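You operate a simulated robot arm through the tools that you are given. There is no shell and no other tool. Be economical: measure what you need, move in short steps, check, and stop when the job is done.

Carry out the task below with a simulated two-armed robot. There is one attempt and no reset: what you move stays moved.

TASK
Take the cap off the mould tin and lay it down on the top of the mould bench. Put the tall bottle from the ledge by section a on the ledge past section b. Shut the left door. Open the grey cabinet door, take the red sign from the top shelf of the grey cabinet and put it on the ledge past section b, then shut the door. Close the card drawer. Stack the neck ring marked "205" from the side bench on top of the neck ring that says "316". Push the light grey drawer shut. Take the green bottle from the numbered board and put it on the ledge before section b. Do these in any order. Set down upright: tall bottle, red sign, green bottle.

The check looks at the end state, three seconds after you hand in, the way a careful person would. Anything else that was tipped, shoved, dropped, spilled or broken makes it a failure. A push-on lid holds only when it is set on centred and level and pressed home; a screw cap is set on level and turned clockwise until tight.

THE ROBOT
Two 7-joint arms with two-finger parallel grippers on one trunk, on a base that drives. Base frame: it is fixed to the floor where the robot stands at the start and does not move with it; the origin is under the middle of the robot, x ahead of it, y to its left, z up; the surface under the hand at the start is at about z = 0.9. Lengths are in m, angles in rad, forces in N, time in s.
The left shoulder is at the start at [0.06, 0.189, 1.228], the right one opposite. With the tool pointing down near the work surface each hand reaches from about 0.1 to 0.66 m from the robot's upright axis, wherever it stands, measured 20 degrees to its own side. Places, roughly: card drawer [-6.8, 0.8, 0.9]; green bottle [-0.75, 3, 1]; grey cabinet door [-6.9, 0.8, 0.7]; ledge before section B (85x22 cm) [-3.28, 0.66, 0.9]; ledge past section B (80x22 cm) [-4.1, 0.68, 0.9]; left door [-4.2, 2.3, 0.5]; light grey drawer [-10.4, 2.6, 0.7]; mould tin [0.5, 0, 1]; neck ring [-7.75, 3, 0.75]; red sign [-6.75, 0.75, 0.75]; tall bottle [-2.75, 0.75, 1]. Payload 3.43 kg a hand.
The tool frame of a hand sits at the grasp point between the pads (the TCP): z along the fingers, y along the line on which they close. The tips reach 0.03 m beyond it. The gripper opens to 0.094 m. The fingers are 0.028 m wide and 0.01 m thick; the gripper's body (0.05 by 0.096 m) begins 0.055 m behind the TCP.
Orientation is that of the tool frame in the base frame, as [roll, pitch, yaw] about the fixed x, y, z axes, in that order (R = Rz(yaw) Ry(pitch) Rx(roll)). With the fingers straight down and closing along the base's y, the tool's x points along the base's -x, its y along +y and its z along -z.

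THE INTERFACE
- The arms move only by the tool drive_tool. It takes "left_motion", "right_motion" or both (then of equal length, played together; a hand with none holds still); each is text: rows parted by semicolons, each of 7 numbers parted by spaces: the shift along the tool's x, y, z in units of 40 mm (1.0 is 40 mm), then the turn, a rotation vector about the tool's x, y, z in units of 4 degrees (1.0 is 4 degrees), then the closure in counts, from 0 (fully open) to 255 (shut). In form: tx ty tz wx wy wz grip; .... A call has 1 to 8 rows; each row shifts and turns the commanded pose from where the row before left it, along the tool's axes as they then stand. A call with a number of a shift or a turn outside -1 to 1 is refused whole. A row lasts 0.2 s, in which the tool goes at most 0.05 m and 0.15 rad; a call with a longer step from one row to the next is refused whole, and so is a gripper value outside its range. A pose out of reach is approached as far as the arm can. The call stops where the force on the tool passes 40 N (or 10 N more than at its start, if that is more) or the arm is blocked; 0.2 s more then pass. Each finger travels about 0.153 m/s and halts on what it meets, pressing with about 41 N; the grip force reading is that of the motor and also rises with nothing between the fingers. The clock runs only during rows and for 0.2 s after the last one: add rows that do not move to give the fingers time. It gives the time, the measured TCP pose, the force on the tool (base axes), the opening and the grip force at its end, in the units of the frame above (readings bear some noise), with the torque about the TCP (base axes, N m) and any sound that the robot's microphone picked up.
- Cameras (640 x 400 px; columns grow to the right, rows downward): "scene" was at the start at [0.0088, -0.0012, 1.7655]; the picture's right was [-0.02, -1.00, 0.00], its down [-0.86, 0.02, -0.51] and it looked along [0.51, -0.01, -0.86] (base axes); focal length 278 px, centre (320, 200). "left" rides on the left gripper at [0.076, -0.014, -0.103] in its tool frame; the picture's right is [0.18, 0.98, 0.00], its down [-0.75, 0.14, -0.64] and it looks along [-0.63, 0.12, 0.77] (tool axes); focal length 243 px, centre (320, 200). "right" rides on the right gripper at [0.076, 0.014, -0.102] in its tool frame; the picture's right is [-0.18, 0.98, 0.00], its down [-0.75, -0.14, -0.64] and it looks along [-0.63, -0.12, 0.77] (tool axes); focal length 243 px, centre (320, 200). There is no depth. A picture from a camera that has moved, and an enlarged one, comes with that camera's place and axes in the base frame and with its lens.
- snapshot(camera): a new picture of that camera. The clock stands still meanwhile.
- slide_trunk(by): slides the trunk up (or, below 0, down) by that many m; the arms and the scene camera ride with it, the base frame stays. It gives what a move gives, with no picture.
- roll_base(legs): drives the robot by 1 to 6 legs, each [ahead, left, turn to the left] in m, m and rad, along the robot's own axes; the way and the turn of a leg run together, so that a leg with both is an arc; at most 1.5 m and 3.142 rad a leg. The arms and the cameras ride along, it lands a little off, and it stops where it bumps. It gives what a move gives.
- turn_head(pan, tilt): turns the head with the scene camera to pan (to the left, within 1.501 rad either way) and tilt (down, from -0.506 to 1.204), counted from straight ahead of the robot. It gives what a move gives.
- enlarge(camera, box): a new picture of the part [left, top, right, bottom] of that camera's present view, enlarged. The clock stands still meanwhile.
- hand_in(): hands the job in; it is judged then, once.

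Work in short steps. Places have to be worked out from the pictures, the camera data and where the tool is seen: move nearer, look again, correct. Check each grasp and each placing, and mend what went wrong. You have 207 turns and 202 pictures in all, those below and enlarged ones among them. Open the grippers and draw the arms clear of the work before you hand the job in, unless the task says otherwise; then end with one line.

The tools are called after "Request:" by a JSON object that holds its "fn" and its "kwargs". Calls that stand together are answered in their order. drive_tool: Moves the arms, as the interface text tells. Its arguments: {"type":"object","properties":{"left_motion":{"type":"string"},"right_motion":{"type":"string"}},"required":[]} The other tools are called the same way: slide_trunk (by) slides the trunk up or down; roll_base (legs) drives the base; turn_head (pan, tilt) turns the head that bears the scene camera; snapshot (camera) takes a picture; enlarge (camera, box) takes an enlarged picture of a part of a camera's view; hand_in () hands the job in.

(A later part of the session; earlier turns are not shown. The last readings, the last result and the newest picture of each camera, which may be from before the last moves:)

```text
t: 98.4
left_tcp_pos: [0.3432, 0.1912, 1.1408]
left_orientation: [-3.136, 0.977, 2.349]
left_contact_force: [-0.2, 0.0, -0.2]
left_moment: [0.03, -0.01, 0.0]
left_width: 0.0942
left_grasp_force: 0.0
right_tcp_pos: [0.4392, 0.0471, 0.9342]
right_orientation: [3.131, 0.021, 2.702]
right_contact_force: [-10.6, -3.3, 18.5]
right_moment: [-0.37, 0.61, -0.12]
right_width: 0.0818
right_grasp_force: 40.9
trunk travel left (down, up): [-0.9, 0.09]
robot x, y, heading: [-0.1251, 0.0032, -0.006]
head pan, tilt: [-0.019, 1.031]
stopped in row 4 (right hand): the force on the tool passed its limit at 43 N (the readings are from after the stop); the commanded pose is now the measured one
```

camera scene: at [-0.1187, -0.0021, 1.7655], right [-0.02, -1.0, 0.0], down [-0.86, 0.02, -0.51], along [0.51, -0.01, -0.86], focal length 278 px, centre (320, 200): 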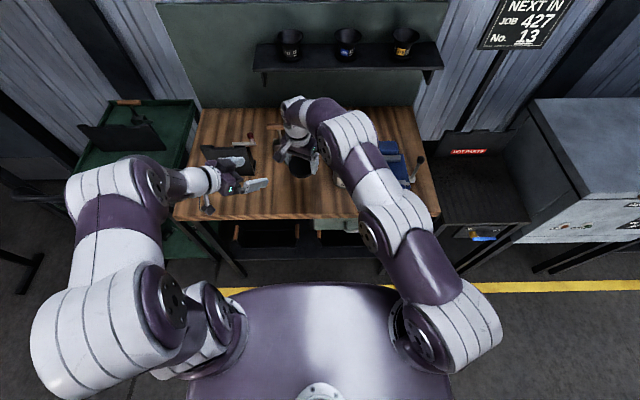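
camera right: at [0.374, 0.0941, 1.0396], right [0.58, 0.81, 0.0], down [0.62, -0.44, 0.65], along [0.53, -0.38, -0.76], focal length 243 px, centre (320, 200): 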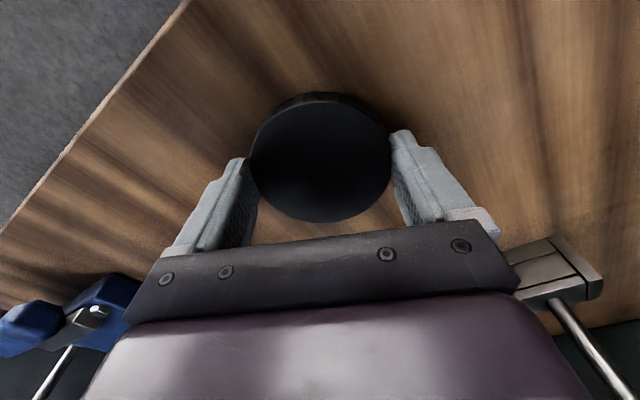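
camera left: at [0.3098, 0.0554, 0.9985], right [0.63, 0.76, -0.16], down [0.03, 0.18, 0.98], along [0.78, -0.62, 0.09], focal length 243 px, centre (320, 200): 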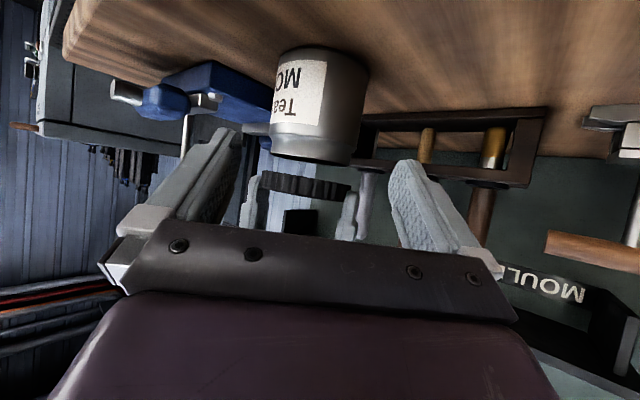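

Cap touches the bench. I open the right hand and raise it.

Request:
{"fn": "drive_tool", "kwargs": {"right_motion": "0 0 -0.03 0 0 0 200; 0 0 0 0 0 0 0; 0 0 0 0 0 0 0; 0 0 -0.5 0 0 0 0; 0 0 -0.9 0 0 0 0; 0 0 -0.9 0 0 0 0; 0 0 -0.9 0 0 0 0; 0 0 -0.9 0 0 0 0", "left_motion": "0 0 0 0 1 0 0; 0 0 0 0 1 0 0; 0 0 0 0 1 0 0; 0 0 0 0 1 0 0; 0 0 0 0 1 0 0; 0 0 0 0 1 0 0; 0 0 0 0 1 0 0; 0 0 0 0 1 0 0"}}

Request:
{"fn": "snapshot", "kwargs": {"camera": "right"}}

Request:
{"fn": "snapshot", "kwargs": {"camera": "scene"}}

```text
t: 100.2
left_tcp_pos: [0.3444, 0.1919, 1.1383]
left_orientation: [-3.133, 0.415, 2.35]
left_contact_force: [-0.4, -0.1, 0.4]
left_moment: [0.03, 0.01, -0.01]
left_width: 0.0939
left_grasp_force: 0.1
right_tcp_pos: [0.433, 0.0484, 1.0959]
right_orientation: [3.133, 0.019, 2.704]
right_contact_force: [0.5, 0.8, 0.0]
right_moment: [0.01, 0.01, -0.01]
right_width: 0.094
right_grasp_force: 0.0
right hand out of reach, approached as far as the arm can: row 8
trunk travel left (down, up): [-0.9, 0.09]
robot x, y, heading: [-0.1251, 0.0011, 0.003]
head pan, tilt: [-0.019, 1.031]
```

```text
158 pictures are left
camera right: at [0.3682, 0.0955, 1.1962], right [0.58, 0.81, 0.01], down [0.61, -0.45, 0.66], along [0.54, -0.38, -0.76], focal length 243 px, centre (320, 200)
```

right: 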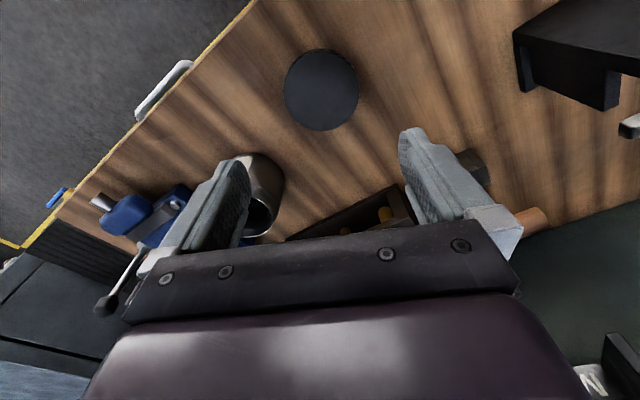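

```text
157 pictures are left
camera scene: at [-0.1198, -0.0014, 1.7654], right [-0.02, -1.0, 0.0], down [-0.86, 0.02, -0.51], along [0.51, -0.01, -0.86], focal length 278 px, centre (320, 200)
```

scene: 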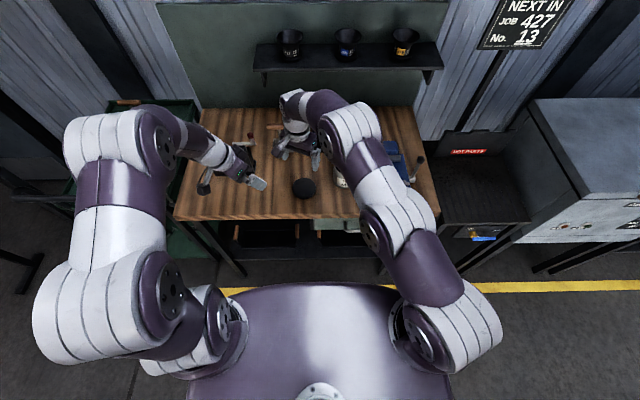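

The cap lies on the bench and the tin stands. I back away and bring both hands into a compact travel pose.

Request:
{"fn": "roll_base", "kwargs": {"legs": [[-0.35, 0, 0]]}}

Request:
{"fn": "drive_tool", "kwargs": {"left_motion": "0 0 0 0 1 0 0; 0 0 0 0 1 0 0; 0 0 0 0 1 0 0; 0 0 0 0 1 0 0; 0 0 0 0 1 0 0; 0 0 0 0 1 0 0; 0 0 -0.5 0 0 -1 0; 0 0 -0.5 0 0 -1 0", "right_motion": "0.5 -0.9 0 0 0 -1 0; 0.5 -0.9 0 0 0 -1 0; 0.5 -0.9 0 0 0 -1 0; 0.5 -0.9 -0.3 0 0 -1 0; 0 -0.9 -0.3 0 0 -1 0; 0 -0.9 -0.3 0 0 -1 0; 0 0 -0.3 0 0 0 0; 0 0 -0.3 0 0 0 0"}}

Request:
{"fn": "turn_head", "kwargs": {"pan": 1.45, "tilt": 0.35}}

Request:
{"fn": "snapshot", "kwargs": {"camera": "scene"}}

```text
t: 102.5
left_tcp_pos: [-0.0033, 0.1915, 1.1392]
left_orientation: [-3.135, 0.414, 2.344]
left_contact_force: [1.1, 0.9, 0.1]
left_moment: [0.02, 0.01, 0.01]
left_width: 0.0941
left_grasp_force: 0.1
right_tcp_pos: [0.0853, 0.048, 1.0937]
right_orientation: [3.132, 0.02, 2.699]
right_contact_force: [-0.3, 0.0, 0.8]
right_moment: [0.02, -0.04, 0.04]
right_width: 0.094
right_grasp_force: 0.1
trunk travel left (down, up): [-0.9, 0.09]
robot x, y, heading: [-0.4784, -0.0012, -0.005]
head pan, tilt: [-0.019, 1.031]
```

```text
t: 104.2
left_tcp_pos: [-0.0043, 0.1911, 1.1808]
left_orientation: [-3.136, -0.002, 2.481]
left_contact_force: [0.0, -0.2, 1.0]
left_moment: [0.01, -0.02, 0.02]
left_width: 0.0941
left_grasp_force: 0.1
right_tcp_pos: [-0.0501, -0.1323, 1.1526]
right_orientation: [-3.14, 0.021, 3.118]
right_contact_force: [0.2, 0.5, 0.9]
right_moment: [0.02, -0.04, 0.03]
right_width: 0.0941
right_grasp_force: 0.0
trunk travel left (down, up): [-0.9, 0.09]
robot x, y, heading: [-0.4775, 0.0009, -0.008]
head pan, tilt: [-0.019, 1.031]
```

```text
t: 105.8
left_tcp_pos: [-0.0031, 0.1909, 1.179]
left_orientation: [-3.137, -0.004, 2.48]
left_contact_force: [0.6, -0.1, 0.8]
left_moment: [-0.01, -0.01, 0.03]
left_width: 0.0941
left_grasp_force: 0.1
right_tcp_pos: [-0.0491, -0.1318, 1.1515]
right_orientation: [-3.141, 0.021, 3.116]
right_contact_force: [-0.1, 0.7, 0.3]
right_moment: [-0.03, 0.01, 0.0]
right_width: 0.0939
right_grasp_force: 0.0
trunk travel left (down, up): [-0.9, 0.09]
robot x, y, heading: [-0.4785, 0.0059, -0.007]
head pan, tilt: [1.45, 0.351]
```

```text
156 pictures are left
camera scene: at [-0.5253, 0.0943, 1.8224], right [0.99, -0.13, 0.0], down [-0.04, -0.34, -0.94], along [0.12, 0.93, -0.34], focal length 278 px, centre (320, 200)
```

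scene: 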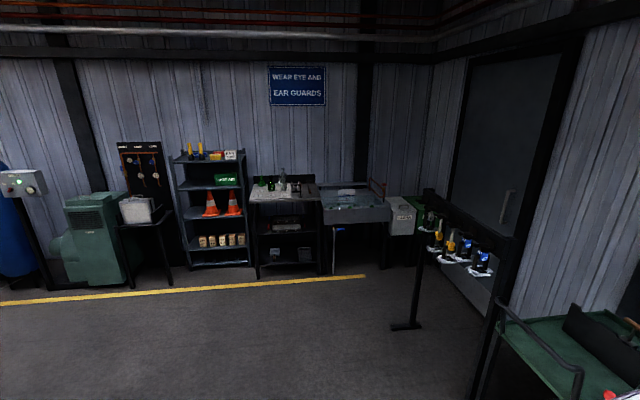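

The numbered-board table with bottles is at the y≈3 wall. I turn left 90° and drive up towards it, pausing to look.

Request:
{"fn": "roll_base", "kwargs": {"legs": [[0, 0, 1.571], [1.4, 0.2, 0]]}}

Request:
{"fn": "turn_head", "kwargs": {"pan": 0, "tilt": 0.6}}

Request:
{"fn": "snapshot", "kwargs": {"camera": "scene"}}

Request:
{"fn": "turn_head", "kwargs": {"pan": 1.45, "tilt": 0.35}}

Request:
{"fn": "snapshot", "kwargs": {"camera": "scene"}}

```text
t: 116.6
left_tcp_pos: [-0.8875, 1.8488, 1.18]
left_orientation: [-3.136, -0.004, -2.213]
left_contact_force: [0.7, 0.5, -1.0]
left_moment: [0.01, -0.04, 0.02]
left_width: 0.0938
left_grasp_force: 0.1
right_tcp_pos: [-0.5626, 1.8099, 1.1522]
right_orientation: [3.14, 0.024, -1.576]
right_contact_force: [0.6, 0.5, 0.1]
right_moment: [0.0, -0.01, -0.01]
right_width: 0.0939
right_grasp_force: 0.0
trunk travel left (down, up): [-0.9, 0.09]
robot x, y, heading: [-0.6864, 1.3844, 1.586]
head pan, tilt: [1.45, 0.351]
```

```text
t: 118.2
left_tcp_pos: [-0.8884, 1.8506, 1.1797]
left_orientation: [-3.135, -0.004, -2.214]
left_contact_force: [-0.1, -1.2, 0.0]
left_moment: [-0.01, 0.0, 0.02]
left_width: 0.0941
left_grasp_force: 0.1
right_tcp_pos: [-0.5627, 1.8105, 1.1526]
right_orientation: [-3.142, 0.021, -1.577]
right_contact_force: [0.2, -0.2, -0.2]
right_moment: [0.01, -0.01, -0.03]
right_width: 0.0941
right_grasp_force: 0.1
trunk travel left (down, up): [-0.9, 0.09]
robot x, y, heading: [-0.6873, 1.3813, 1.58]
head pan, tilt: [0.0, 0.6]
```

```text
155 pictures are left
camera scene: at [-0.6875, 1.4081, 1.7997], right [1.0, 0.01, 0.0], down [0.01, -0.56, -0.83], along [-0.01, 0.83, -0.56], focal length 278 px, centre (320, 200)
```

scene: 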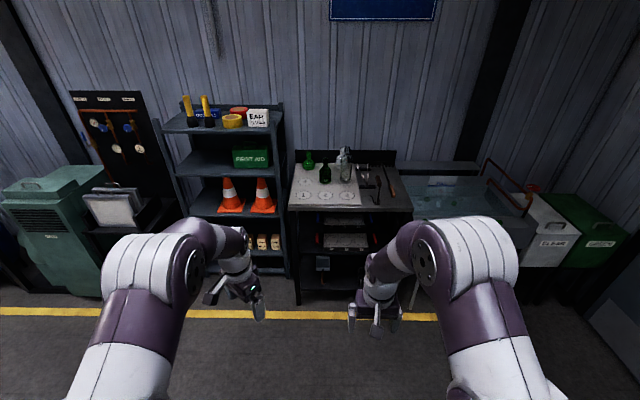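

```text
t: 119.8
left_tcp_pos: [-0.887, 1.85, 1.1796]
left_orientation: [-3.137, -0.003, -2.212]
left_contact_force: [-0.1, -1.4, 0.2]
left_moment: [-0.01, 0.03, 0.0]
left_width: 0.0939
left_grasp_force: 0.2
right_tcp_pos: [-0.5639, 1.8098, 1.1515]
right_orientation: [3.141, 0.021, -1.576]
right_contact_force: [0.5, 0.4, 0.5]
right_moment: [-0.03, -0.01, -0.04]
right_width: 0.0942
right_grasp_force: 0.1
trunk travel left (down, up): [-0.9, 0.09]
robot x, y, heading: [-0.6898, 1.3819, 1.584]
head pan, tilt: [1.45, 0.351]
```

```text
154 pictures are left
camera scene: at [-0.7789, 1.3298, 1.8225], right [0.11, 0.99, 0.0], down [0.34, -0.04, -0.94], along [-0.93, 0.1, -0.34], focal length 278 px, centre (320, 200)
```

scene: 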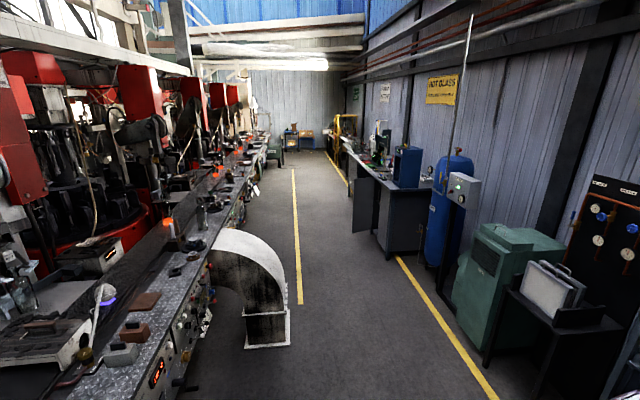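

The corridor runs along -x. First the green bottle: I enlarge the table with bottles.

Request:
{"fn": "turn_head", "kwargs": {"pan": 0, "tilt": 0.6}}

Request:
{"fn": "enlarge", "kwargs": {"camera": "scene", "box": [270, 130, 430, 230]}}

```text
t: 121.3
left_tcp_pos: [-0.8887, 1.8517, 1.179]
left_orientation: [-3.134, -0.003, -2.215]
left_contact_force: [-0.2, 0.2, 0.5]
left_moment: [-0.02, -0.01, 0.01]
left_width: 0.0937
left_grasp_force: 0.0
right_tcp_pos: [-0.5629, 1.8108, 1.1523]
right_orientation: [-3.141, 0.02, -1.576]
right_contact_force: [0.1, 0.3, 0.1]
right_moment: [0.0, 0.01, -0.01]
right_width: 0.0937
right_grasp_force: 0.1
trunk travel left (down, up): [-0.9, 0.09]
robot x, y, heading: [-0.6869, 1.3789, 1.586]
head pan, tilt: [0.0, 0.6]
```

```text
4.00 times, centred on (350, 180) of scene
camera zoom: at [-0.6876, 1.4081, 1.7997], right [1.0, 0.01, 0.0], down [0.01, -0.56, -0.83], along [-0.01, 0.82, -0.56], focal length 1114 px, centre (200, 280)
```

zoom: 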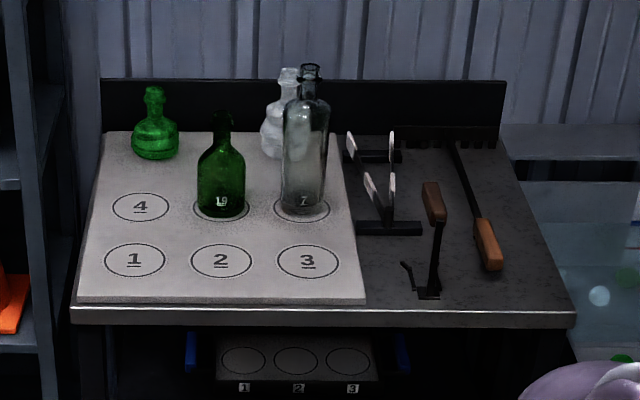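

There are two green vessels: a dark green bottle marked 19 and a bright green squat one at the back. I drive closer to see them well.

Request:
{"fn": "roll_base", "kwargs": {"legs": [[0.62, 0, 0]]}}

Request:
{"fn": "turn_head", "kwargs": {"pan": 0, "tilt": 0.7}}

Request:
{"fn": "snapshot", "kwargs": {"camera": "scene"}}

Request:
{"fn": "enlarge", "kwargs": {"camera": "scene", "box": [240, 90, 400, 190]}}

```text
t: 124.9
left_tcp_pos: [-0.8968, 2.4843, 1.1793]
left_orientation: [-3.137, -0.003, -2.212]
left_contact_force: [-0.6, 0.0, -0.5]
left_moment: [0.0, 0.02, 0.02]
left_width: 0.0944
left_grasp_force: 0.0
right_tcp_pos: [-0.5729, 2.445, 1.1518]
right_orientation: [3.14, 0.023, -1.573]
right_contact_force: [0.1, -1.0, -0.1]
right_moment: [-0.01, -0.03, -0.01]
right_width: 0.094
right_grasp_force: 0.0
trunk travel left (down, up): [-0.9, 0.09]
robot x, y, heading: [-0.6976, 2.0134, 1.577]
head pan, tilt: [0.0, 0.6]
```

```text
t: 125.5
left_tcp_pos: [-0.8959, 2.4855, 1.1806]
left_orientation: [-3.137, -0.004, -2.213]
left_contact_force: [-0.6, 0.3, -0.6]
left_moment: [-0.01, -0.01, 0.03]
left_width: 0.0939
left_grasp_force: 0.0
right_tcp_pos: [-0.5721, 2.4458, 1.1513]
right_orientation: [-3.142, 0.02, -1.574]
right_contact_force: [-0.2, -0.2, -1.1]
right_moment: [0.03, 0.0, -0.05]
right_width: 0.0938
right_grasp_force: 0.0
trunk travel left (down, up): [-0.9, 0.09]
robot x, y, heading: [-0.6995, 2.0143, 1.585]
head pan, tilt: [0.0, 0.7]
```

```text
152 pictures are left
camera scene: at [-0.6961, 2.0404, 1.7911], right [1.0, 0.01, 0.0], down [0.01, -0.64, -0.77], along [-0.01, 0.76, -0.64], focal length 278 px, centre (320, 200)
```

scene: 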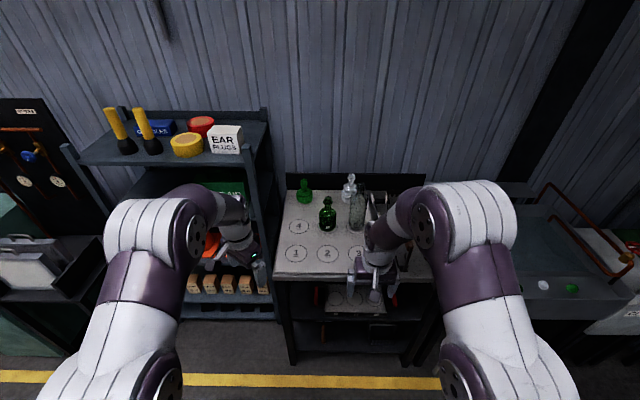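

```text
4.00 times, centred on (320, 140) of scene
camera zoom: at [-0.6961, 2.0404, 1.7911], right [1.0, 0.01, 0.0], down [0.01, -0.64, -0.77], along [-0.01, 0.76, -0.64], focal length 1114 px, centre (320, 440)
```

zoom: 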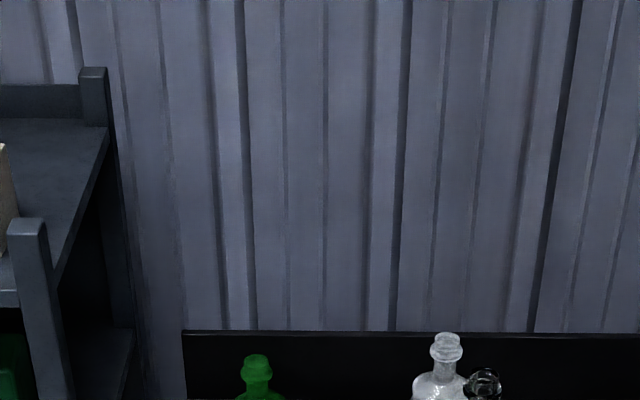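

Request:
{"fn": "enlarge", "kwargs": {"camera": "scene", "box": [270, 170, 430, 290]}}

```text
3.33 times, centred on (350, 230) of scene
camera zoom: at [-0.6961, 2.0404, 1.7911], right [1.0, 0.01, 0.0], down [0.01, -0.64, -0.77], along [-0.01, 0.76, -0.64], focal length 928 px, centre (220, 100)
```

zoom: 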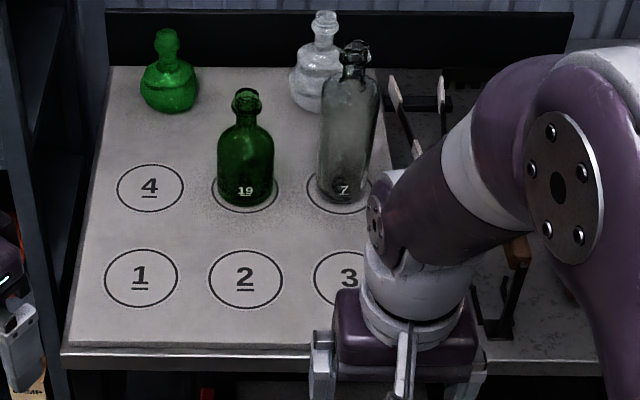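

I take the dark green bottle "19" standing on numbered ring 5: base at about (-0.674, 2.894, 0.917), top ≈1.085. I raise the trunk, pull the right hand back, straighten the left hand, and drive closer.

Request:
{"fn": "slide_trunk", "kwargs": {"by": 0.08}}

Request:
{"fn": "drive_tool", "kwargs": {"left_motion": "0 0 0 0 0 -1 60; 0 0 0 0 0 -1 60; 0 0 0 0 0 -1 60; 0 0 0 0 0 -1 60; 0 0 0 0 0 -1 60; 0 0 0 0 0 -1 60; 0 0 0 0 0 -1 60; 0 0 0 0 0 -1 60", "right_motion": "0.7 -0.5 0 0 0 0 0; 0.7 -0.5 0 0 0 0 0; 0.7 -0.5 0 0 0 0 0; 0.7 -0.5 0 0 0 0 0; 0.7 0 0 0 0 0 0; 0 0 0 0 0 0 0; 0 0 0 0 0 0 0; 0 0 0 0 0 0 0"}}

Request:
{"fn": "roll_base", "kwargs": {"legs": [[0.29, 0, 0]]}}

Request:
{"fn": "snapshot", "kwargs": {"camera": "left"}}

Request:
{"fn": "snapshot", "kwargs": {"camera": "scene"}}

```text
t: 126.7
left_tcp_pos: [-0.897, 2.4853, 1.2599]
left_orientation: [-3.136, -0.003, -2.213]
left_contact_force: [0.8, -0.7, 0.4]
left_moment: [-0.02, -0.04, 0.01]
left_width: 0.0939
left_grasp_force: 0.2
right_tcp_pos: [-0.5712, 2.4464, 1.2322]
right_orientation: [3.141, 0.02, -1.573]
right_contact_force: [0.2, 0.0, 0.8]
right_moment: [0.0, -0.01, -0.01]
right_width: 0.0939
right_grasp_force: 0.1
trunk travel left (down, up): [-0.98, 0.01]
robot x, y, heading: [-0.7001, 2.015, 1.579]
head pan, tilt: [0.0, 0.7]
```

```text
t: 128.5
left_tcp_pos: [-0.895, 2.4841, 1.2605]
left_orientation: [-3.137, -0.007, -1.652]
left_contact_force: [-0.9, 0.1, -0.1]
left_moment: [0.02, 0.01, 0.0]
left_width: 0.0719
left_grasp_force: 0.0
right_tcp_pos: [-0.4918, 2.308, 1.2295]
right_orientation: [3.141, 0.024, -1.574]
right_contact_force: [-0.4, -0.3, -0.4]
right_moment: [0.0, -0.02, -0.01]
right_width: 0.094
right_grasp_force: 0.0
trunk travel left (down, up): [-0.98, 0.01]
robot x, y, heading: [-0.6959, 2.0138, 1.584]
head pan, tilt: [0.0, 0.7]
```

```text
t: 130.5
left_tcp_pos: [-0.9003, 2.7703, 1.261]
left_orientation: [-3.139, -0.003, -1.653]
left_contact_force: [-0.1, -0.2, 0.6]
left_moment: [0.0, 0.0, -0.03]
left_width: 0.0719
left_grasp_force: 0.0
right_tcp_pos: [-0.4953, 2.5932, 1.2285]
right_orientation: [-3.141, 0.023, -1.574]
right_contact_force: [-0.3, -0.3, 0.9]
right_moment: [0.01, -0.02, 0.01]
right_width: 0.094
right_grasp_force: 0.1
trunk travel left (down, up): [-0.98, 0.01]
robot x, y, heading: [-0.701, 2.3011, 1.584]
head pan, tilt: [0.0, 0.7]
```

```text
149 pictures are left
camera left: at [-0.8931, 2.6932, 1.3629], right [-0.99, -0.1, 0.0], down [-0.08, 0.77, 0.64], along [-0.06, 0.64, -0.77], focal length 243 px, centre (320, 200)
```

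left: 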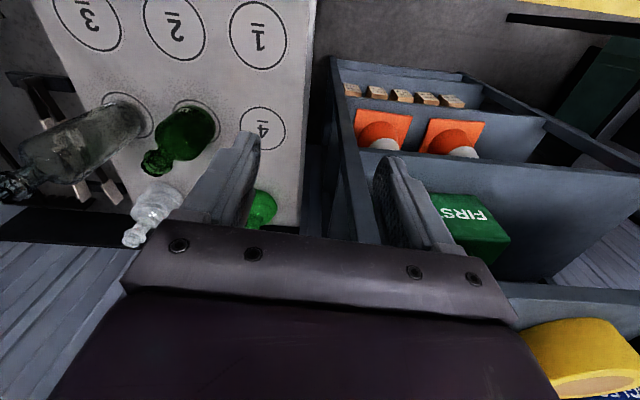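

```text
148 pictures are left
camera scene: at [-0.7001, 2.3243, 1.8711], right [1.0, 0.01, 0.0], down [0.01, -0.64, -0.77], along [-0.01, 0.77, -0.64], focal length 278 px, centre (320, 200)
```

scene: 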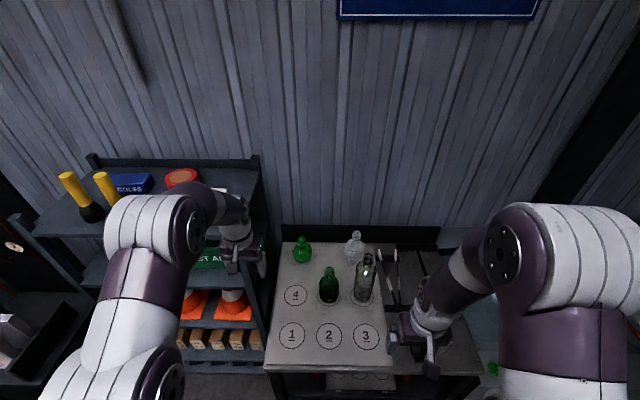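

I move the left hand over the green bottle at height.

Request:
{"fn": "drive_tool", "kwargs": {"left_motion": "-0.507 -0.768 0 0 0 0 60; -0.507 -0.768 0 0 0 0 60; -0.507 -0.768 0 0 0 0 60; -0.507 -0.768 0 0 0 0 60; -0.507 -0.768 0 0 0 0 60; -0.507 -0.768 0 0 0 0 60; -0.507 -0.768 0 0 0 0 60; 0 0 0 0 0 0 60"}}

Request:
{"fn": "snapshot", "kwargs": {"camera": "left"}}

```text
t: 132.3
left_tcp_pos: [-0.6944, 2.8439, 1.2278]
left_orientation: [-3.139, -0.004, -1.653]
left_contact_force: [-0.1, -0.6, 0.7]
left_moment: [0.0, 0.02, 0.0]
left_width: 0.0719
left_grasp_force: 0.1
left hand out of reach, approached as far as the arm can: row 5, 6, 7
right_tcp_pos: [-0.4956, 2.5949, 1.228]
right_orientation: [-3.14, 0.02, -1.573]
right_contact_force: [-0.6, 1.5, 0.7]
right_moment: [-0.01, 0.02, -0.03]
right_width: 0.0943
right_grasp_force: 0.1
trunk travel left (down, up): [-0.98, 0.01]
robot x, y, heading: [-0.6995, 2.3008, 1.583]
head pan, tilt: [0.0, 0.7]
```

```text
147 pictures are left
camera left: at [-0.6871, 2.7668, 1.3298], right [-0.99, -0.1, 0.0], down [-0.08, 0.77, 0.64], along [-0.06, 0.63, -0.77], focal length 243 px, centre (320, 200)
```

left: 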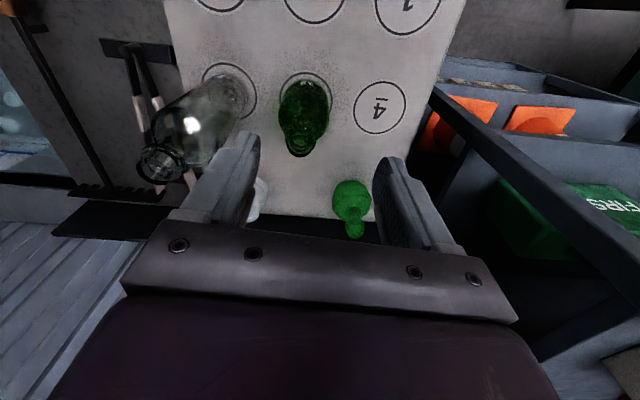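

The left arm is at its reach. I pull back slightly, then shift the base right 0.15 m and ahead 0.04 m.

Request:
{"fn": "drive_tool", "kwargs": {"left_motion": "0.507 0.768 0 0 0 0 60; 0.507 0.768 0 0 0 0 60; 0.507 0.768 0 0 0 0 60; 0.507 0.768 0 0 0 0 60; 0 0 0 0 0 0 60"}}

Request:
{"fn": "roll_base", "kwargs": {"legs": [[0.04, -0.15, 0]]}}

Request:
{"fn": "snapshot", "kwargs": {"camera": "left"}}

```text
t: 133.5
left_tcp_pos: [-0.825, 2.776, 1.2298]
left_orientation: [-3.14, -0.005, -1.653]
left_contact_force: [1.0, 1.7, 0.0]
left_moment: [0.03, 0.01, 0.04]
left_width: 0.072
left_grasp_force: 0.0
right_tcp_pos: [-0.4962, 2.5959, 1.2274]
right_orientation: [-3.141, 0.021, -1.574]
right_contact_force: [0.6, -0.3, 0.5]
right_moment: [0.0, -0.01, -0.02]
right_width: 0.094
right_grasp_force: 0.0
trunk travel left (down, up): [-0.98, 0.01]
robot x, y, heading: [-0.7005, 2.3069, 1.589]
head pan, tilt: [0.0, 0.7]
```

```text
t: 134.9
left_tcp_pos: [-0.6684, 2.818, 1.2295]
left_orientation: [-3.136, -0.006, -1.656]
left_contact_force: [-0.2, 0.6, 0.2]
left_moment: [-0.02, -0.04, 0.0]
left_width: 0.0719
left_grasp_force: 0.1
right_tcp_pos: [-0.3413, 2.6363, 1.2285]
right_orientation: [-3.14, 0.022, -1.576]
right_contact_force: [-0.5, -0.4, 0.9]
right_moment: [0.03, -0.04, 0.01]
right_width: 0.0943
right_grasp_force: 0.0
trunk travel left (down, up): [-0.98, 0.01]
robot x, y, heading: [-0.542, 2.3429, 1.585]
head pan, tilt: [0.0, 0.7]
```

```text
146 pictures are left
camera left: at [-0.6622, 2.7397, 1.3313], right [-0.99, -0.1, 0.0], down [-0.08, 0.77, 0.64], along [-0.06, 0.63, -0.77], focal length 243 px, centre (320, 200)
```

left: 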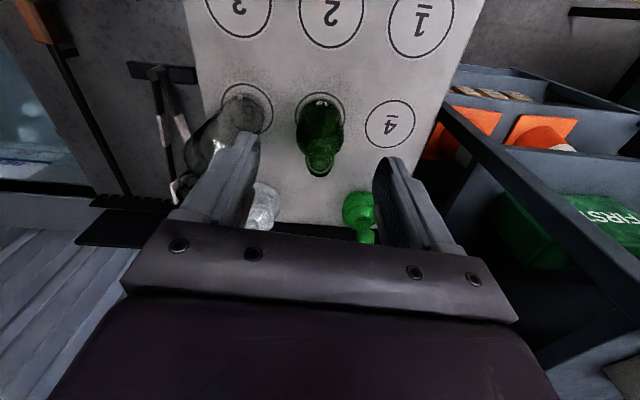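

The bottle mouth is at about (-0.676, 2.886). I move over it and down 60 mm, then look.

Request:
{"fn": "drive_tool", "kwargs": {"left_motion": "-0.86 0.17 0 0 0 0 60; -0.86 0.17 0 0 0 0 60; 0 0 0.75 0 0 0 60; 0 0 0.75 0 0 0 60; 0 0 0 0 0 0 60"}}

Request:
{"fn": "snapshot", "kwargs": {"camera": "left"}}

```text
t: 136.1
left_tcp_pos: [-0.6778, 2.8886, 1.1687]
left_orientation: [-3.139, -0.004, -1.654]
left_contact_force: [0.3, -0.3, 0.2]
left_moment: [0.0, 0.0, 0.01]
left_width: 0.072
left_grasp_force: 0.2
right_tcp_pos: [-0.3404, 2.6377, 1.2276]
right_orientation: [-3.14, 0.02, -1.575]
right_contact_force: [0.1, 0.3, -0.7]
right_moment: [-0.01, 0.0, 0.01]
right_width: 0.0939
right_grasp_force: 0.2
trunk travel left (down, up): [-0.98, 0.01]
robot x, y, heading: [-0.5435, 2.3471, 1.584]
head pan, tilt: [0.0, 0.7]
```

```text
145 pictures are left
camera left: at [-0.6696, 2.8117, 1.2709], right [-0.99, -0.1, 0.0], down [-0.08, 0.77, 0.64], along [-0.06, 0.63, -0.77], focal length 243 px, centre (320, 200)
```

left: 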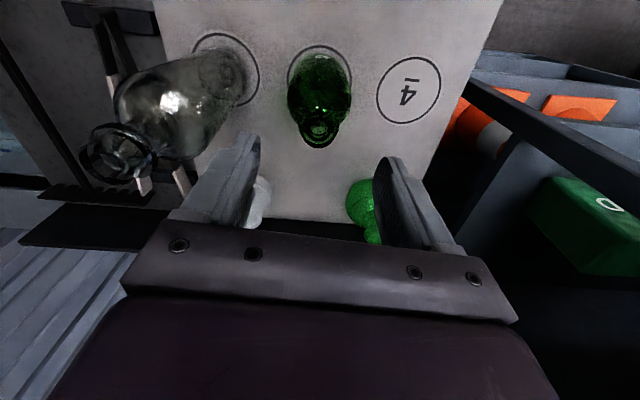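

Centred well. I descend to the neck and close.

Request:
{"fn": "drive_tool", "kwargs": {"left_motion": "-0.06 0 0.6 0 0 0 60; 0 0 0.6 0 0 0 60; 0 0 0.6 0 0 0 60; 0 0 0.5 0 0 0 60; 0 0 0 0 0 0 60"}}

Request:
{"fn": "snapshot", "kwargs": {"camera": "left"}}

```text
t: 137.3
left_tcp_pos: [-0.675, 2.8883, 1.0763]
left_orientation: [-3.139, -0.006, -1.656]
left_contact_force: [0.2, 0.7, -0.3]
left_moment: [0.0, 0.0, -0.02]
left_width: 0.0718
left_grasp_force: 0.1
right_tcp_pos: [-0.3389, 2.6367, 1.228]
right_orientation: [3.141, 0.022, -1.576]
right_contact_force: [-0.6, -0.1, -0.2]
right_moment: [0.01, 0.01, 0.0]
right_width: 0.0941
right_grasp_force: 0.1
trunk travel left (down, up): [-0.98, 0.01]
robot x, y, heading: [-0.5468, 2.346, 1.582]
head pan, tilt: [0.0, 0.7]
```

```text
144 pictures are left
camera left: at [-0.6677, 2.8114, 1.178], right [-0.99, -0.1, 0.0], down [-0.08, 0.77, 0.64], along [-0.06, 0.63, -0.77], focal length 243 px, centre (320, 200)
```

left: 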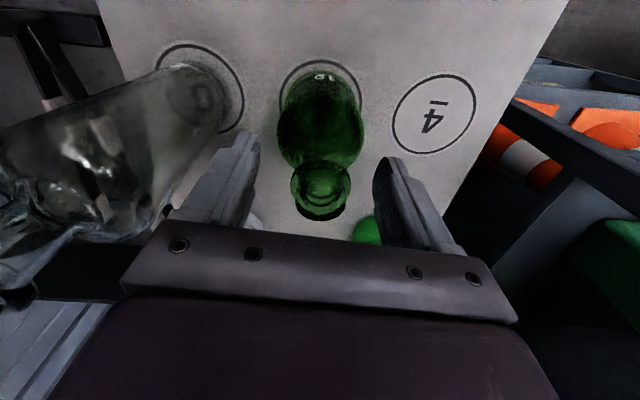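

The mouth is right at TCP height. I go 12 mm lower so the pads hold the neck, then close.

Request:
{"fn": "drive_tool", "kwargs": {"left_motion": "0 0 0.3 0 0 0 60; 0 0 0 0 0 0 120; 0 0 0 0 0 0 200; 0 0 0 0 0 0 255; 0 0 0 0 0 0 255"}}

Request:
{"fn": "drive_tool", "kwargs": {"left_motion": "0 0 -0.3 0 0 0 255; 0 0 -0.6 0 0 0 255; 0 0 -0.6 0 0 0 255; 0 0 0 0 0 0 255"}}

Request:
{"fn": "snapshot", "kwargs": {"camera": "left"}}

Request:
{"fn": "snapshot", "kwargs": {"camera": "scene"}}

```text
t: 138.5
left_tcp_pos: [-0.6757, 2.8902, 1.0661]
left_orientation: [-3.137, -0.003, -1.655]
left_contact_force: [-1.3, 3.0, 5.5]
left_moment: [0.56, -0.02, 0.08]
left_width: 0.0368
left_grasp_force: 40.7
right_tcp_pos: [-0.3409, 2.638, 1.2277]
right_orientation: [-3.142, 0.023, -1.575]
right_contact_force: [0.4, -0.5, -0.5]
right_moment: [0.0, -0.02, -0.04]
right_width: 0.0939
right_grasp_force: 0.0
trunk travel left (down, up): [-0.98, 0.01]
robot x, y, heading: [-0.5418, 2.3446, 1.582]
head pan, tilt: [0.0, 0.7]
```

```text
t: 139.5
left_tcp_pos: [-0.6748, 2.8913, 1.1253]
left_orientation: [-3.137, -0.007, -1.656]
left_contact_force: [-0.8, 0.1, -2.6]
left_moment: [-0.01, 0.04, -0.01]
left_width: 0.037
left_grasp_force: 40.8
right_tcp_pos: [-0.3386, 2.6386, 1.2274]
right_orientation: [-3.141, 0.021, -1.575]
right_contact_force: [-0.3, 0.6, 0.3]
right_moment: [0.01, -0.02, -0.02]
right_width: 0.094
right_grasp_force: 0.0
trunk travel left (down, up): [-0.98, 0.01]
robot x, y, heading: [-0.545, 2.3439, 1.58]
head pan, tilt: [0.0, 0.7]
```

```text
143 pictures are left
camera left: at [-0.6675, 2.8134, 1.2273], right [-0.99, -0.1, 0.0], down [-0.08, 0.77, 0.64], along [-0.06, 0.63, -0.77], focal length 243 px, centre (320, 200)
```

left: 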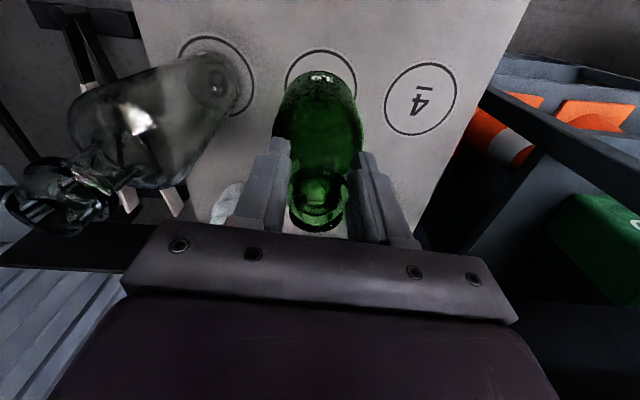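

```text
142 pictures are left
camera scene: at [-0.5441, 2.371, 1.871], right [1.0, 0.01, 0.0], down [0.01, -0.64, -0.76], along [-0.01, 0.76, -0.64], focal length 278 px, centre (320, 200)
```

scene: 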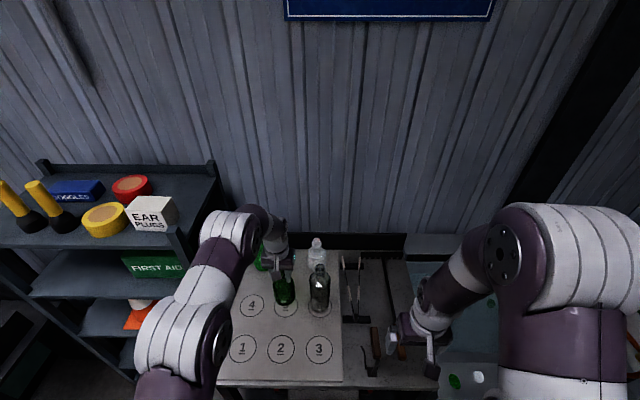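

The green bottle is held. I raise it, draw it in, and back off from the table; then turn to face down the corridor.

Request:
{"fn": "drive_tool", "kwargs": {"left_motion": "0 0 -0.8 0 0 0 255; 0 0 -0.8 0 0 0 255; 0 0 -0.8 0 0 0 255; 0.7 0 -0.3 0 0 0 255; 0.8 0 0 0 0 0 255; 0.8 0 0 0 0 0 255; 0.8 0.3 0 0 0 0 255; 0.8 0.5 0 0 0 0 255"}}

Request:
{"fn": "roll_base", "kwargs": {"legs": [[-0.6, 0, 0], [0, 0, 1.56], [0.7, 0, 0]]}}

Request:
{"fn": "turn_head", "kwargs": {"pan": 0.4, "tilt": 0.45}}

Request:
{"fn": "snapshot", "kwargs": {"camera": "scene"}}

```text
t: 141.3
left_tcp_pos: [-0.7207, 2.7376, 1.2326]
left_orientation: [-3.138, -0.004, -1.654]
left_contact_force: [0.2, 0.2, -3.6]
left_moment: [-0.03, -0.01, 0.02]
left_width: 0.0373
left_grasp_force: 41.0
right_tcp_pos: [-0.3413, 2.6349, 1.229]
right_orientation: [-3.139, 0.023, -1.577]
right_contact_force: [0.0, -0.1, -0.5]
right_moment: [0.0, 0.02, 0.02]
right_width: 0.0941
right_grasp_force: 0.0
trunk travel left (down, up): [-0.98, 0.01]
robot x, y, heading: [-0.5457, 2.3445, 1.58]
head pan, tilt: [0.0, 0.7]
```

```text
t: 152.0
left_tcp_pos: [-1.6258, 1.5368, 1.2329]
left_orientation: [-3.14, -0.006, -0.051]
left_contact_force: [0.3, -2.0, -2.4]
left_moment: [0.04, -0.05, 0.0]
left_width: 0.0369
left_grasp_force: 41.1
right_tcp_pos: [-1.5369, 1.9189, 1.2287]
right_orientation: [-3.141, 0.023, 0.029]
right_contact_force: [-0.3, -0.6, 0.4]
right_moment: [-0.01, 0.0, -0.01]
right_width: 0.0936
right_grasp_force: 0.0
trunk travel left (down, up): [-0.98, 0.01]
robot x, y, heading: [-1.2442, 1.7221, -3.097]
head pan, tilt: [0.0, 0.7]
```

```text
t: 152.9
left_tcp_pos: [-1.626, 1.536, 1.2331]
left_orientation: [-3.137, -0.008, -0.05]
left_contact_force: [-0.4, 0.1, -3.6]
left_moment: [-0.02, -0.06, -0.01]
left_width: 0.037
left_grasp_force: 41.0
right_tcp_pos: [-1.5388, 1.9191, 1.2278]
right_orientation: [-3.14, 0.021, 0.029]
right_contact_force: [-0.9, -0.1, -0.2]
right_moment: [-0.02, -0.01, 0.01]
right_width: 0.0939
right_grasp_force: 0.1
trunk travel left (down, up): [-0.98, 0.01]
robot x, y, heading: [-1.2393, 1.726, -3.095]
head pan, tilt: [0.4, 0.45]
```

```text
141 pictures are left
camera scene: at [-1.2626, 1.6871, 1.8932], right [-0.43, 0.9, 0.0], down [0.39, 0.19, -0.9], along [-0.81, -0.39, -0.44], focal length 278 px, centre (320, 200)
```

scene: 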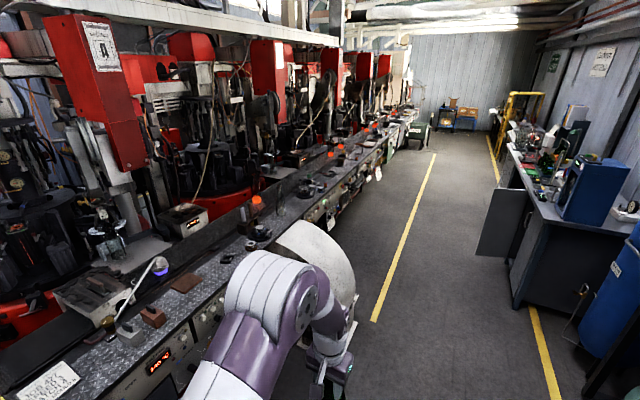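

I drive on 1.1 m and turn left to face the machine line to find the tall bottle.

Request:
{"fn": "roll_base", "kwargs": {"legs": [[1.3, 0, 0], [0, 0, 1.52]]}}

Request:
{"fn": "turn_head", "kwargs": {"pan": 0, "tilt": 0.6}}

Request:
{"fn": "snapshot", "kwargs": {"camera": "scene"}}

Request:
{"fn": "turn_head", "kwargs": {"pan": -0.9, "tilt": 0.6}}

Request:
{"fn": "snapshot", "kwargs": {"camera": "scene"}}

```text
t: 163.1
left_tcp_pos: [-2.3591, 1.2643, 1.2334]
left_orientation: [-3.139, -0.005, 1.484]
left_contact_force: [0.4, 0.4, -2.6]
left_moment: [0.07, 0.01, -0.01]
left_width: 0.0368
left_grasp_force: 41.2
right_tcp_pos: [-2.7381, 1.366, 1.2292]
right_orientation: [-3.141, 0.021, 1.565]
right_contact_force: [-0.3, -0.2, -0.2]
right_moment: [-0.01, 0.0, -0.02]
right_width: 0.0939
right_grasp_force: 0.1
trunk travel left (down, up): [-0.98, 0.01]
robot x, y, heading: [-2.5375, 1.6562, -1.561]
head pan, tilt: [0.4, 0.45]
```

```text
t: 164.0
left_tcp_pos: [-2.3579, 1.2645, 1.233]
left_orientation: [-3.136, -0.005, 1.485]
left_contact_force: [0.5, -0.3, -3.2]
left_moment: [0.02, 0.0, -0.01]
left_width: 0.0367
left_grasp_force: 41.2
right_tcp_pos: [-2.7386, 1.3656, 1.2291]
right_orientation: [3.141, 0.022, 1.565]
right_contact_force: [0.7, -0.2, 0.1]
right_moment: [-0.02, 0.01, -0.02]
right_width: 0.094
right_grasp_force: 0.0
trunk travel left (down, up): [-0.98, 0.01]
robot x, y, heading: [-2.5335, 1.6588, -1.559]
head pan, tilt: [0.0, 0.6]
```

```text
140 pictures are left
camera scene: at [-2.5314, 1.6299, 1.8797], right [-1.0, -0.01, 0.0], down [-0.01, 0.56, -0.83], along [0.01, -0.83, -0.56], focal length 278 px, centre (320, 200)
```

scene: 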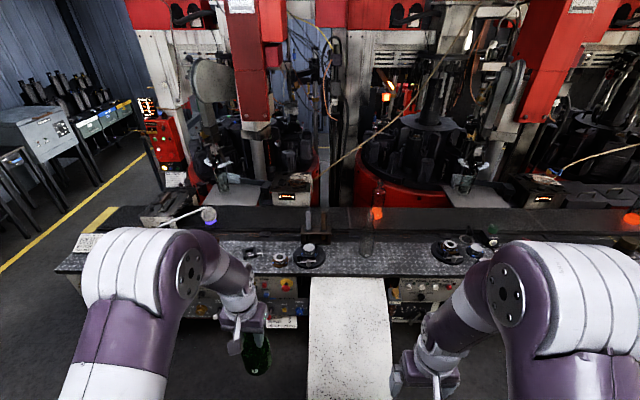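

```text
t: 165.2
left_tcp_pos: [-2.3591, 1.2642, 1.2325]
left_orientation: [-3.138, -0.005, 1.486]
left_contact_force: [-0.2, 0.2, -2.6]
left_moment: [0.02, 0.02, 0.0]
left_width: 0.0369
left_grasp_force: 41.0
right_tcp_pos: [-2.7388, 1.3657, 1.2281]
right_orientation: [-3.141, 0.021, 1.566]
right_contact_force: [0.0, 1.0, 0.5]
right_moment: [-0.02, -0.03, -0.02]
right_width: 0.0938
right_grasp_force: 0.0
trunk travel left (down, up): [-0.98, 0.01]
robot x, y, heading: [-2.5338, 1.6586, -1.56]
head pan, tilt: [-0.901, 0.6]
```

```text
139 pictures are left
camera scene: at [-2.6012, 1.6624, 1.8797], right [-0.63, 0.78, 0.0], down [0.44, 0.36, -0.83], along [-0.64, -0.52, -0.57], focal length 278 px, centre (320, 200)
```

scene: 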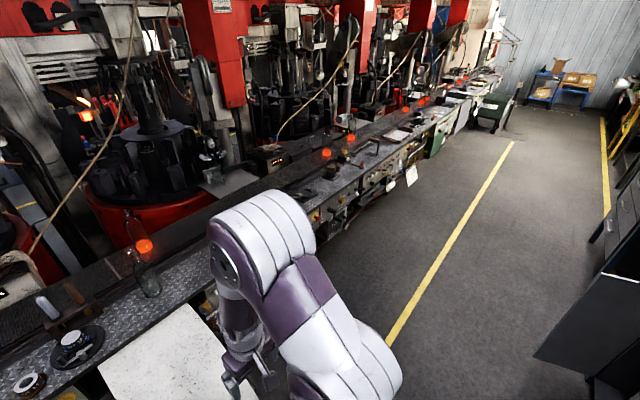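

The clear tall bottle stands at about (-2.74, 0.66), just behind the duct. I shift right to x≈-3.2 in front of the ledge before section B and look.

Request:
{"fn": "roll_base", "kwargs": {"legs": [[0, -0.67, 0]]}}

Request:
{"fn": "turn_head", "kwargs": {"pan": 0, "tilt": 0.7}}

Request:
{"fn": "snapshot", "kwargs": {"camera": "scene"}}

Request:
{"fn": "enlarge", "kwargs": {"camera": "scene", "box": [60, 100, 580, 260]}}

```text
t: 168.9
left_tcp_pos: [-3.0209, 1.2567, 1.2327]
left_orientation: [-3.139, -0.005, 1.484]
left_contact_force: [-0.4, -0.1, -3.5]
left_moment: [0.06, 0.02, -0.01]
left_width: 0.0368
left_grasp_force: 41.0
right_tcp_pos: [-3.4002, 1.3577, 1.2269]
right_orientation: [-3.141, 0.021, 1.564]
right_contact_force: [0.0, -1.0, 0.4]
right_moment: [-0.01, 0.01, -0.01]
right_width: 0.0939
right_grasp_force: 0.0
trunk travel left (down, up): [-0.98, 0.01]
robot x, y, heading: [-3.1973, 1.6526, -1.562]
head pan, tilt: [-0.901, 0.6]
```

```text
t: 170.1
left_tcp_pos: [-3.022, 1.2579, 1.2329]
left_orientation: [-3.138, -0.006, 1.483]
left_contact_force: [-0.1, 0.4, -3.1]
left_moment: [0.01, -0.02, -0.05]
left_width: 0.0368
left_grasp_force: 41.2
right_tcp_pos: [-3.4015, 1.3594, 1.2277]
right_orientation: [-3.141, 0.02, 1.562]
right_contact_force: [-0.6, -0.5, 0.2]
right_moment: [0.02, 0.0, -0.02]
right_width: 0.0938
right_grasp_force: 0.0
trunk travel left (down, up): [-0.98, 0.01]
robot x, y, heading: [-3.1932, 1.6534, -1.563]
head pan, tilt: [0.0, 0.7]
```

```text
138 pictures are left
camera scene: at [-3.1941, 1.6263, 1.8711], right [-1.0, -0.01, 0.0], down [-0.01, 0.64, -0.76], along [0.01, -0.76, -0.64], focal length 278 px, centre (320, 200)
```

scene: 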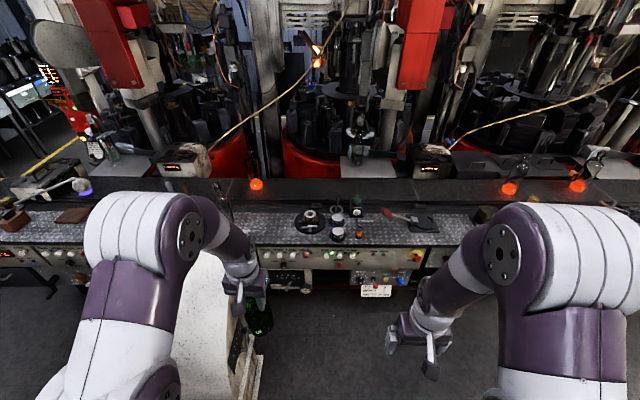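

```text
1.23 times, centred on (320, 180) of scene
camera zoom: at [-3.1941, 1.6263, 1.8711], right [-1.0, -0.01, 0.0], down [-0.01, 0.64, -0.76], along [0.01, -0.76, -0.64], focal length 343 px, centre (320, 225)
```

zoom: 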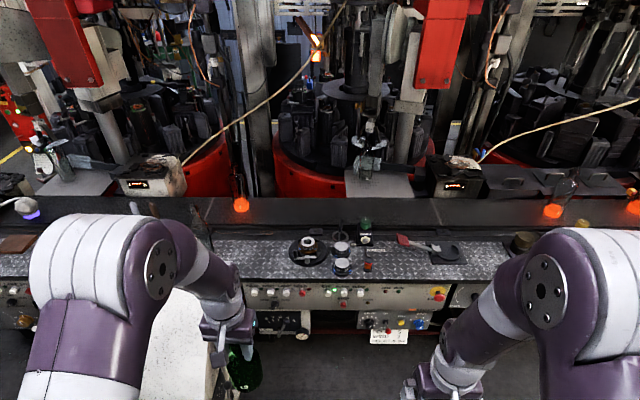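

I see the ledge (tread plate, y≈0.57–0.79, z≈0.9) with tools and jars; free room near x≈-2.96. I drive forward 0.36 m and use the cameras for a closer look.

Request:
{"fn": "roll_base", "kwargs": {"legs": [[0.36, 0, 0]]}}

Request:
{"fn": "turn_head", "kwargs": {"pan": 0.2, "tilt": 0.85}}

Request:
{"fn": "snapshot", "kwargs": {"camera": "scene"}}

Request:
{"fn": "snapshot", "kwargs": {"camera": "left"}}

```text
t: 172.4
left_tcp_pos: [-3.0173, 0.905, 1.234]
left_orientation: [-3.138, -0.006, 1.489]
left_contact_force: [0.0, 0.3, -3.8]
left_moment: [0.07, 0.02, 0.01]
left_width: 0.0363
left_grasp_force: 40.9
right_tcp_pos: [-3.3977, 1.0043, 1.2286]
right_orientation: [3.142, 0.023, 1.565]
right_contact_force: [0.1, 0.4, -0.7]
right_moment: [0.0, 0.02, 0.02]
right_width: 0.0938
right_grasp_force: 0.0
trunk travel left (down, up): [-0.98, 0.01]
robot x, y, heading: [-3.1899, 1.2936, -1.552]
head pan, tilt: [0.0, 0.7]
```

```text
t: 173.1
left_tcp_pos: [-3.0176, 0.9031, 1.2322]
left_orientation: [-3.139, -0.006, 1.488]
left_contact_force: [0.0, 0.0, -2.7]
left_moment: [0.01, 0.01, 0.01]
left_width: 0.0364
left_grasp_force: 41.3
right_tcp_pos: [-3.3967, 1.0018, 1.2287]
right_orientation: [-3.141, 0.021, 1.564]
right_contact_force: [0.6, 0.1, 0.8]
right_moment: [-0.01, -0.02, 0.0]
right_width: 0.094
right_grasp_force: 0.1
trunk travel left (down, up): [-0.98, 0.01]
robot x, y, heading: [-3.1914, 1.2982, -1.556]
head pan, tilt: [0.201, 0.85]
```

```text
136 pictures are left
camera scene: at [-3.1751, 1.2789, 1.8588], right [-0.98, -0.21, 0.0], down [-0.16, 0.73, -0.66], along [0.14, -0.65, -0.75], focal length 278 px, centre (320, 200)
```

scene: 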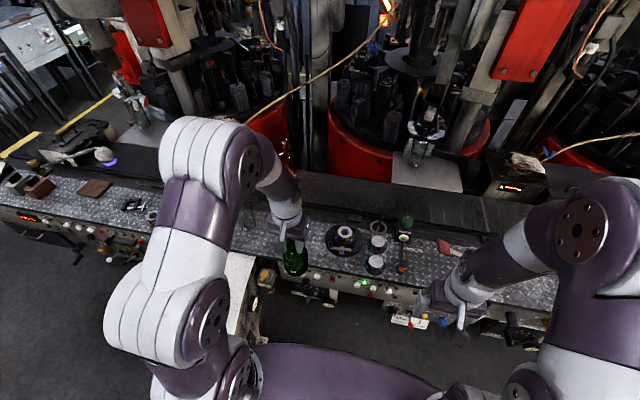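

```text
135 pictures are left
camera left: at [-3.0249, 0.9783, 1.3348], right [0.99, 0.1, 0.0], down [0.08, -0.77, 0.64], along [0.06, -0.63, -0.77], focal length 243 px, centre (320, 200)
```

left: 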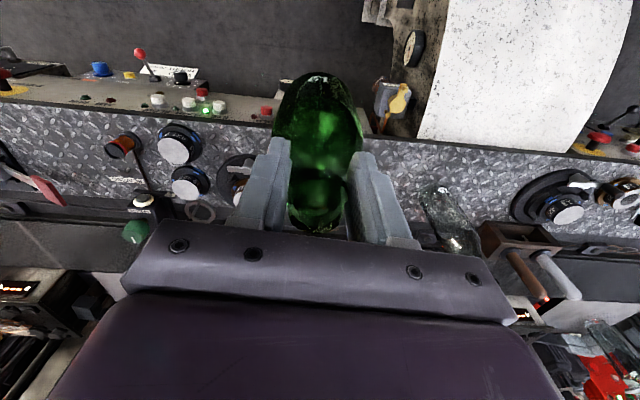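

The free stretch of ledge lies at x≈-3.1…-2.8; I'll set the green bottle at (-2.99, 0.69). I move it over while lowering to a few cm above.

Request:
{"fn": "drive_tool", "kwargs": {"left_motion": "-0.88 0.19 0.4 0 0 0 255; -0.88 0.19 0.4 0 0 0 255; -0.88 0.19 0.4 0 0 0 255; -0.88 0.19 0.5 0 0 0 255; -0.88 0.19 0.5 0 0 0 255; -0.88 0.19 0.5 0 0 0 255; 0 0 0 0 0 0 255"}}

Request:
{"fn": "snapshot", "kwargs": {"camera": "left"}}

Request:
{"fn": "snapshot", "kwargs": {"camera": "scene"}}

```text
t: 174.7
left_tcp_pos: [-2.9922, 0.6891, 1.1236]
left_orientation: [-3.139, -0.006, 1.486]
left_contact_force: [-0.1, -0.4, -3.1]
left_moment: [0.03, -0.01, 0.03]
left_width: 0.0366
left_grasp_force: 40.4
right_tcp_pos: [-3.3963, 1.0034, 1.2272]
right_orientation: [-3.141, 0.024, 1.565]
right_contact_force: [0.5, 0.7, 0.2]
right_moment: [0.0, -0.03, 0.01]
right_width: 0.0942
right_grasp_force: 0.0
trunk travel left (down, up): [-0.98, 0.01]
robot x, y, heading: [-3.1907, 1.2946, -1.561]
head pan, tilt: [0.201, 0.85]
```

```text
134 pictures are left
camera left: at [-2.9991, 0.7638, 1.2258], right [0.99, 0.1, 0.0], down [0.08, -0.77, 0.64], along [0.06, -0.63, -0.77], focal length 243 px, centre (320, 200)
```

left: 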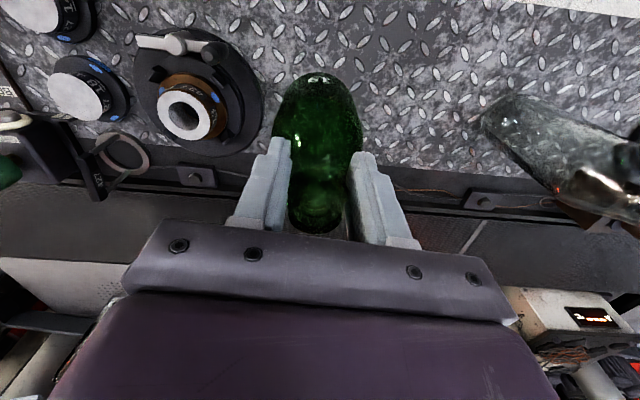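

```text
133 pictures are left
camera scene: at [-3.1752, 1.28, 1.8588], right [-0.98, -0.21, 0.0], down [-0.16, 0.73, -0.66], along [0.14, -0.65, -0.75], focal length 278 px, centre (320, 200)
```

scene: 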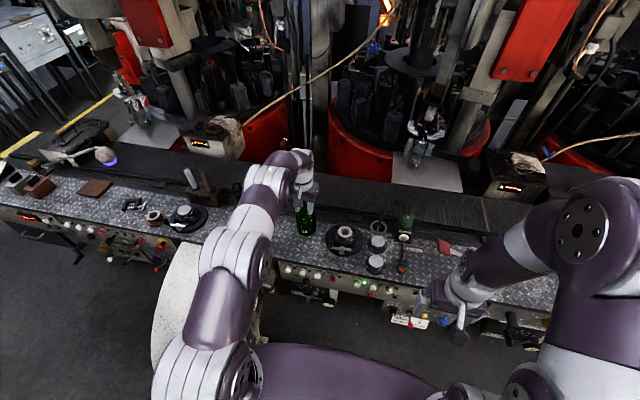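

The bottle's base is over the ledge middle with clear room. I lower it slowly until it touches.

Request:
{"fn": "drive_tool", "kwargs": {"left_motion": "0 0 0.5 0 0 0 255; 0 0 0.5 0 0 0 255; 0 0 0.2 0 0 0 255; 0 0 0.1 0 0 0 255; 0 0 0.1 0 0 0 255; 0 0 0.1 0 0 0 255; 0 0 0.1 0 0 0 255; 0 0 0.1 0 0 0 255"}}

```text
t: 176.5
left_tcp_pos: [-2.9898, 0.6893, 1.0552]
left_orientation: [-3.138, -0.008, 1.485]
left_contact_force: [-0.7, 0.3, -3.2]
left_moment: [0.05, -0.01, 0.01]
left_width: 0.0368
left_grasp_force: 41.4
right_tcp_pos: [-3.397, 1.0025, 1.2281]
right_orientation: [3.141, 0.02, 1.565]
right_contact_force: [0.3, 0.3, 0.0]
right_moment: [-0.01, -0.02, -0.01]
right_width: 0.0942
right_grasp_force: 0.0
trunk travel left (down, up): [-0.98, 0.01]
robot x, y, heading: [-3.1907, 1.2932, -1.559]
head pan, tilt: [0.201, 0.85]
```

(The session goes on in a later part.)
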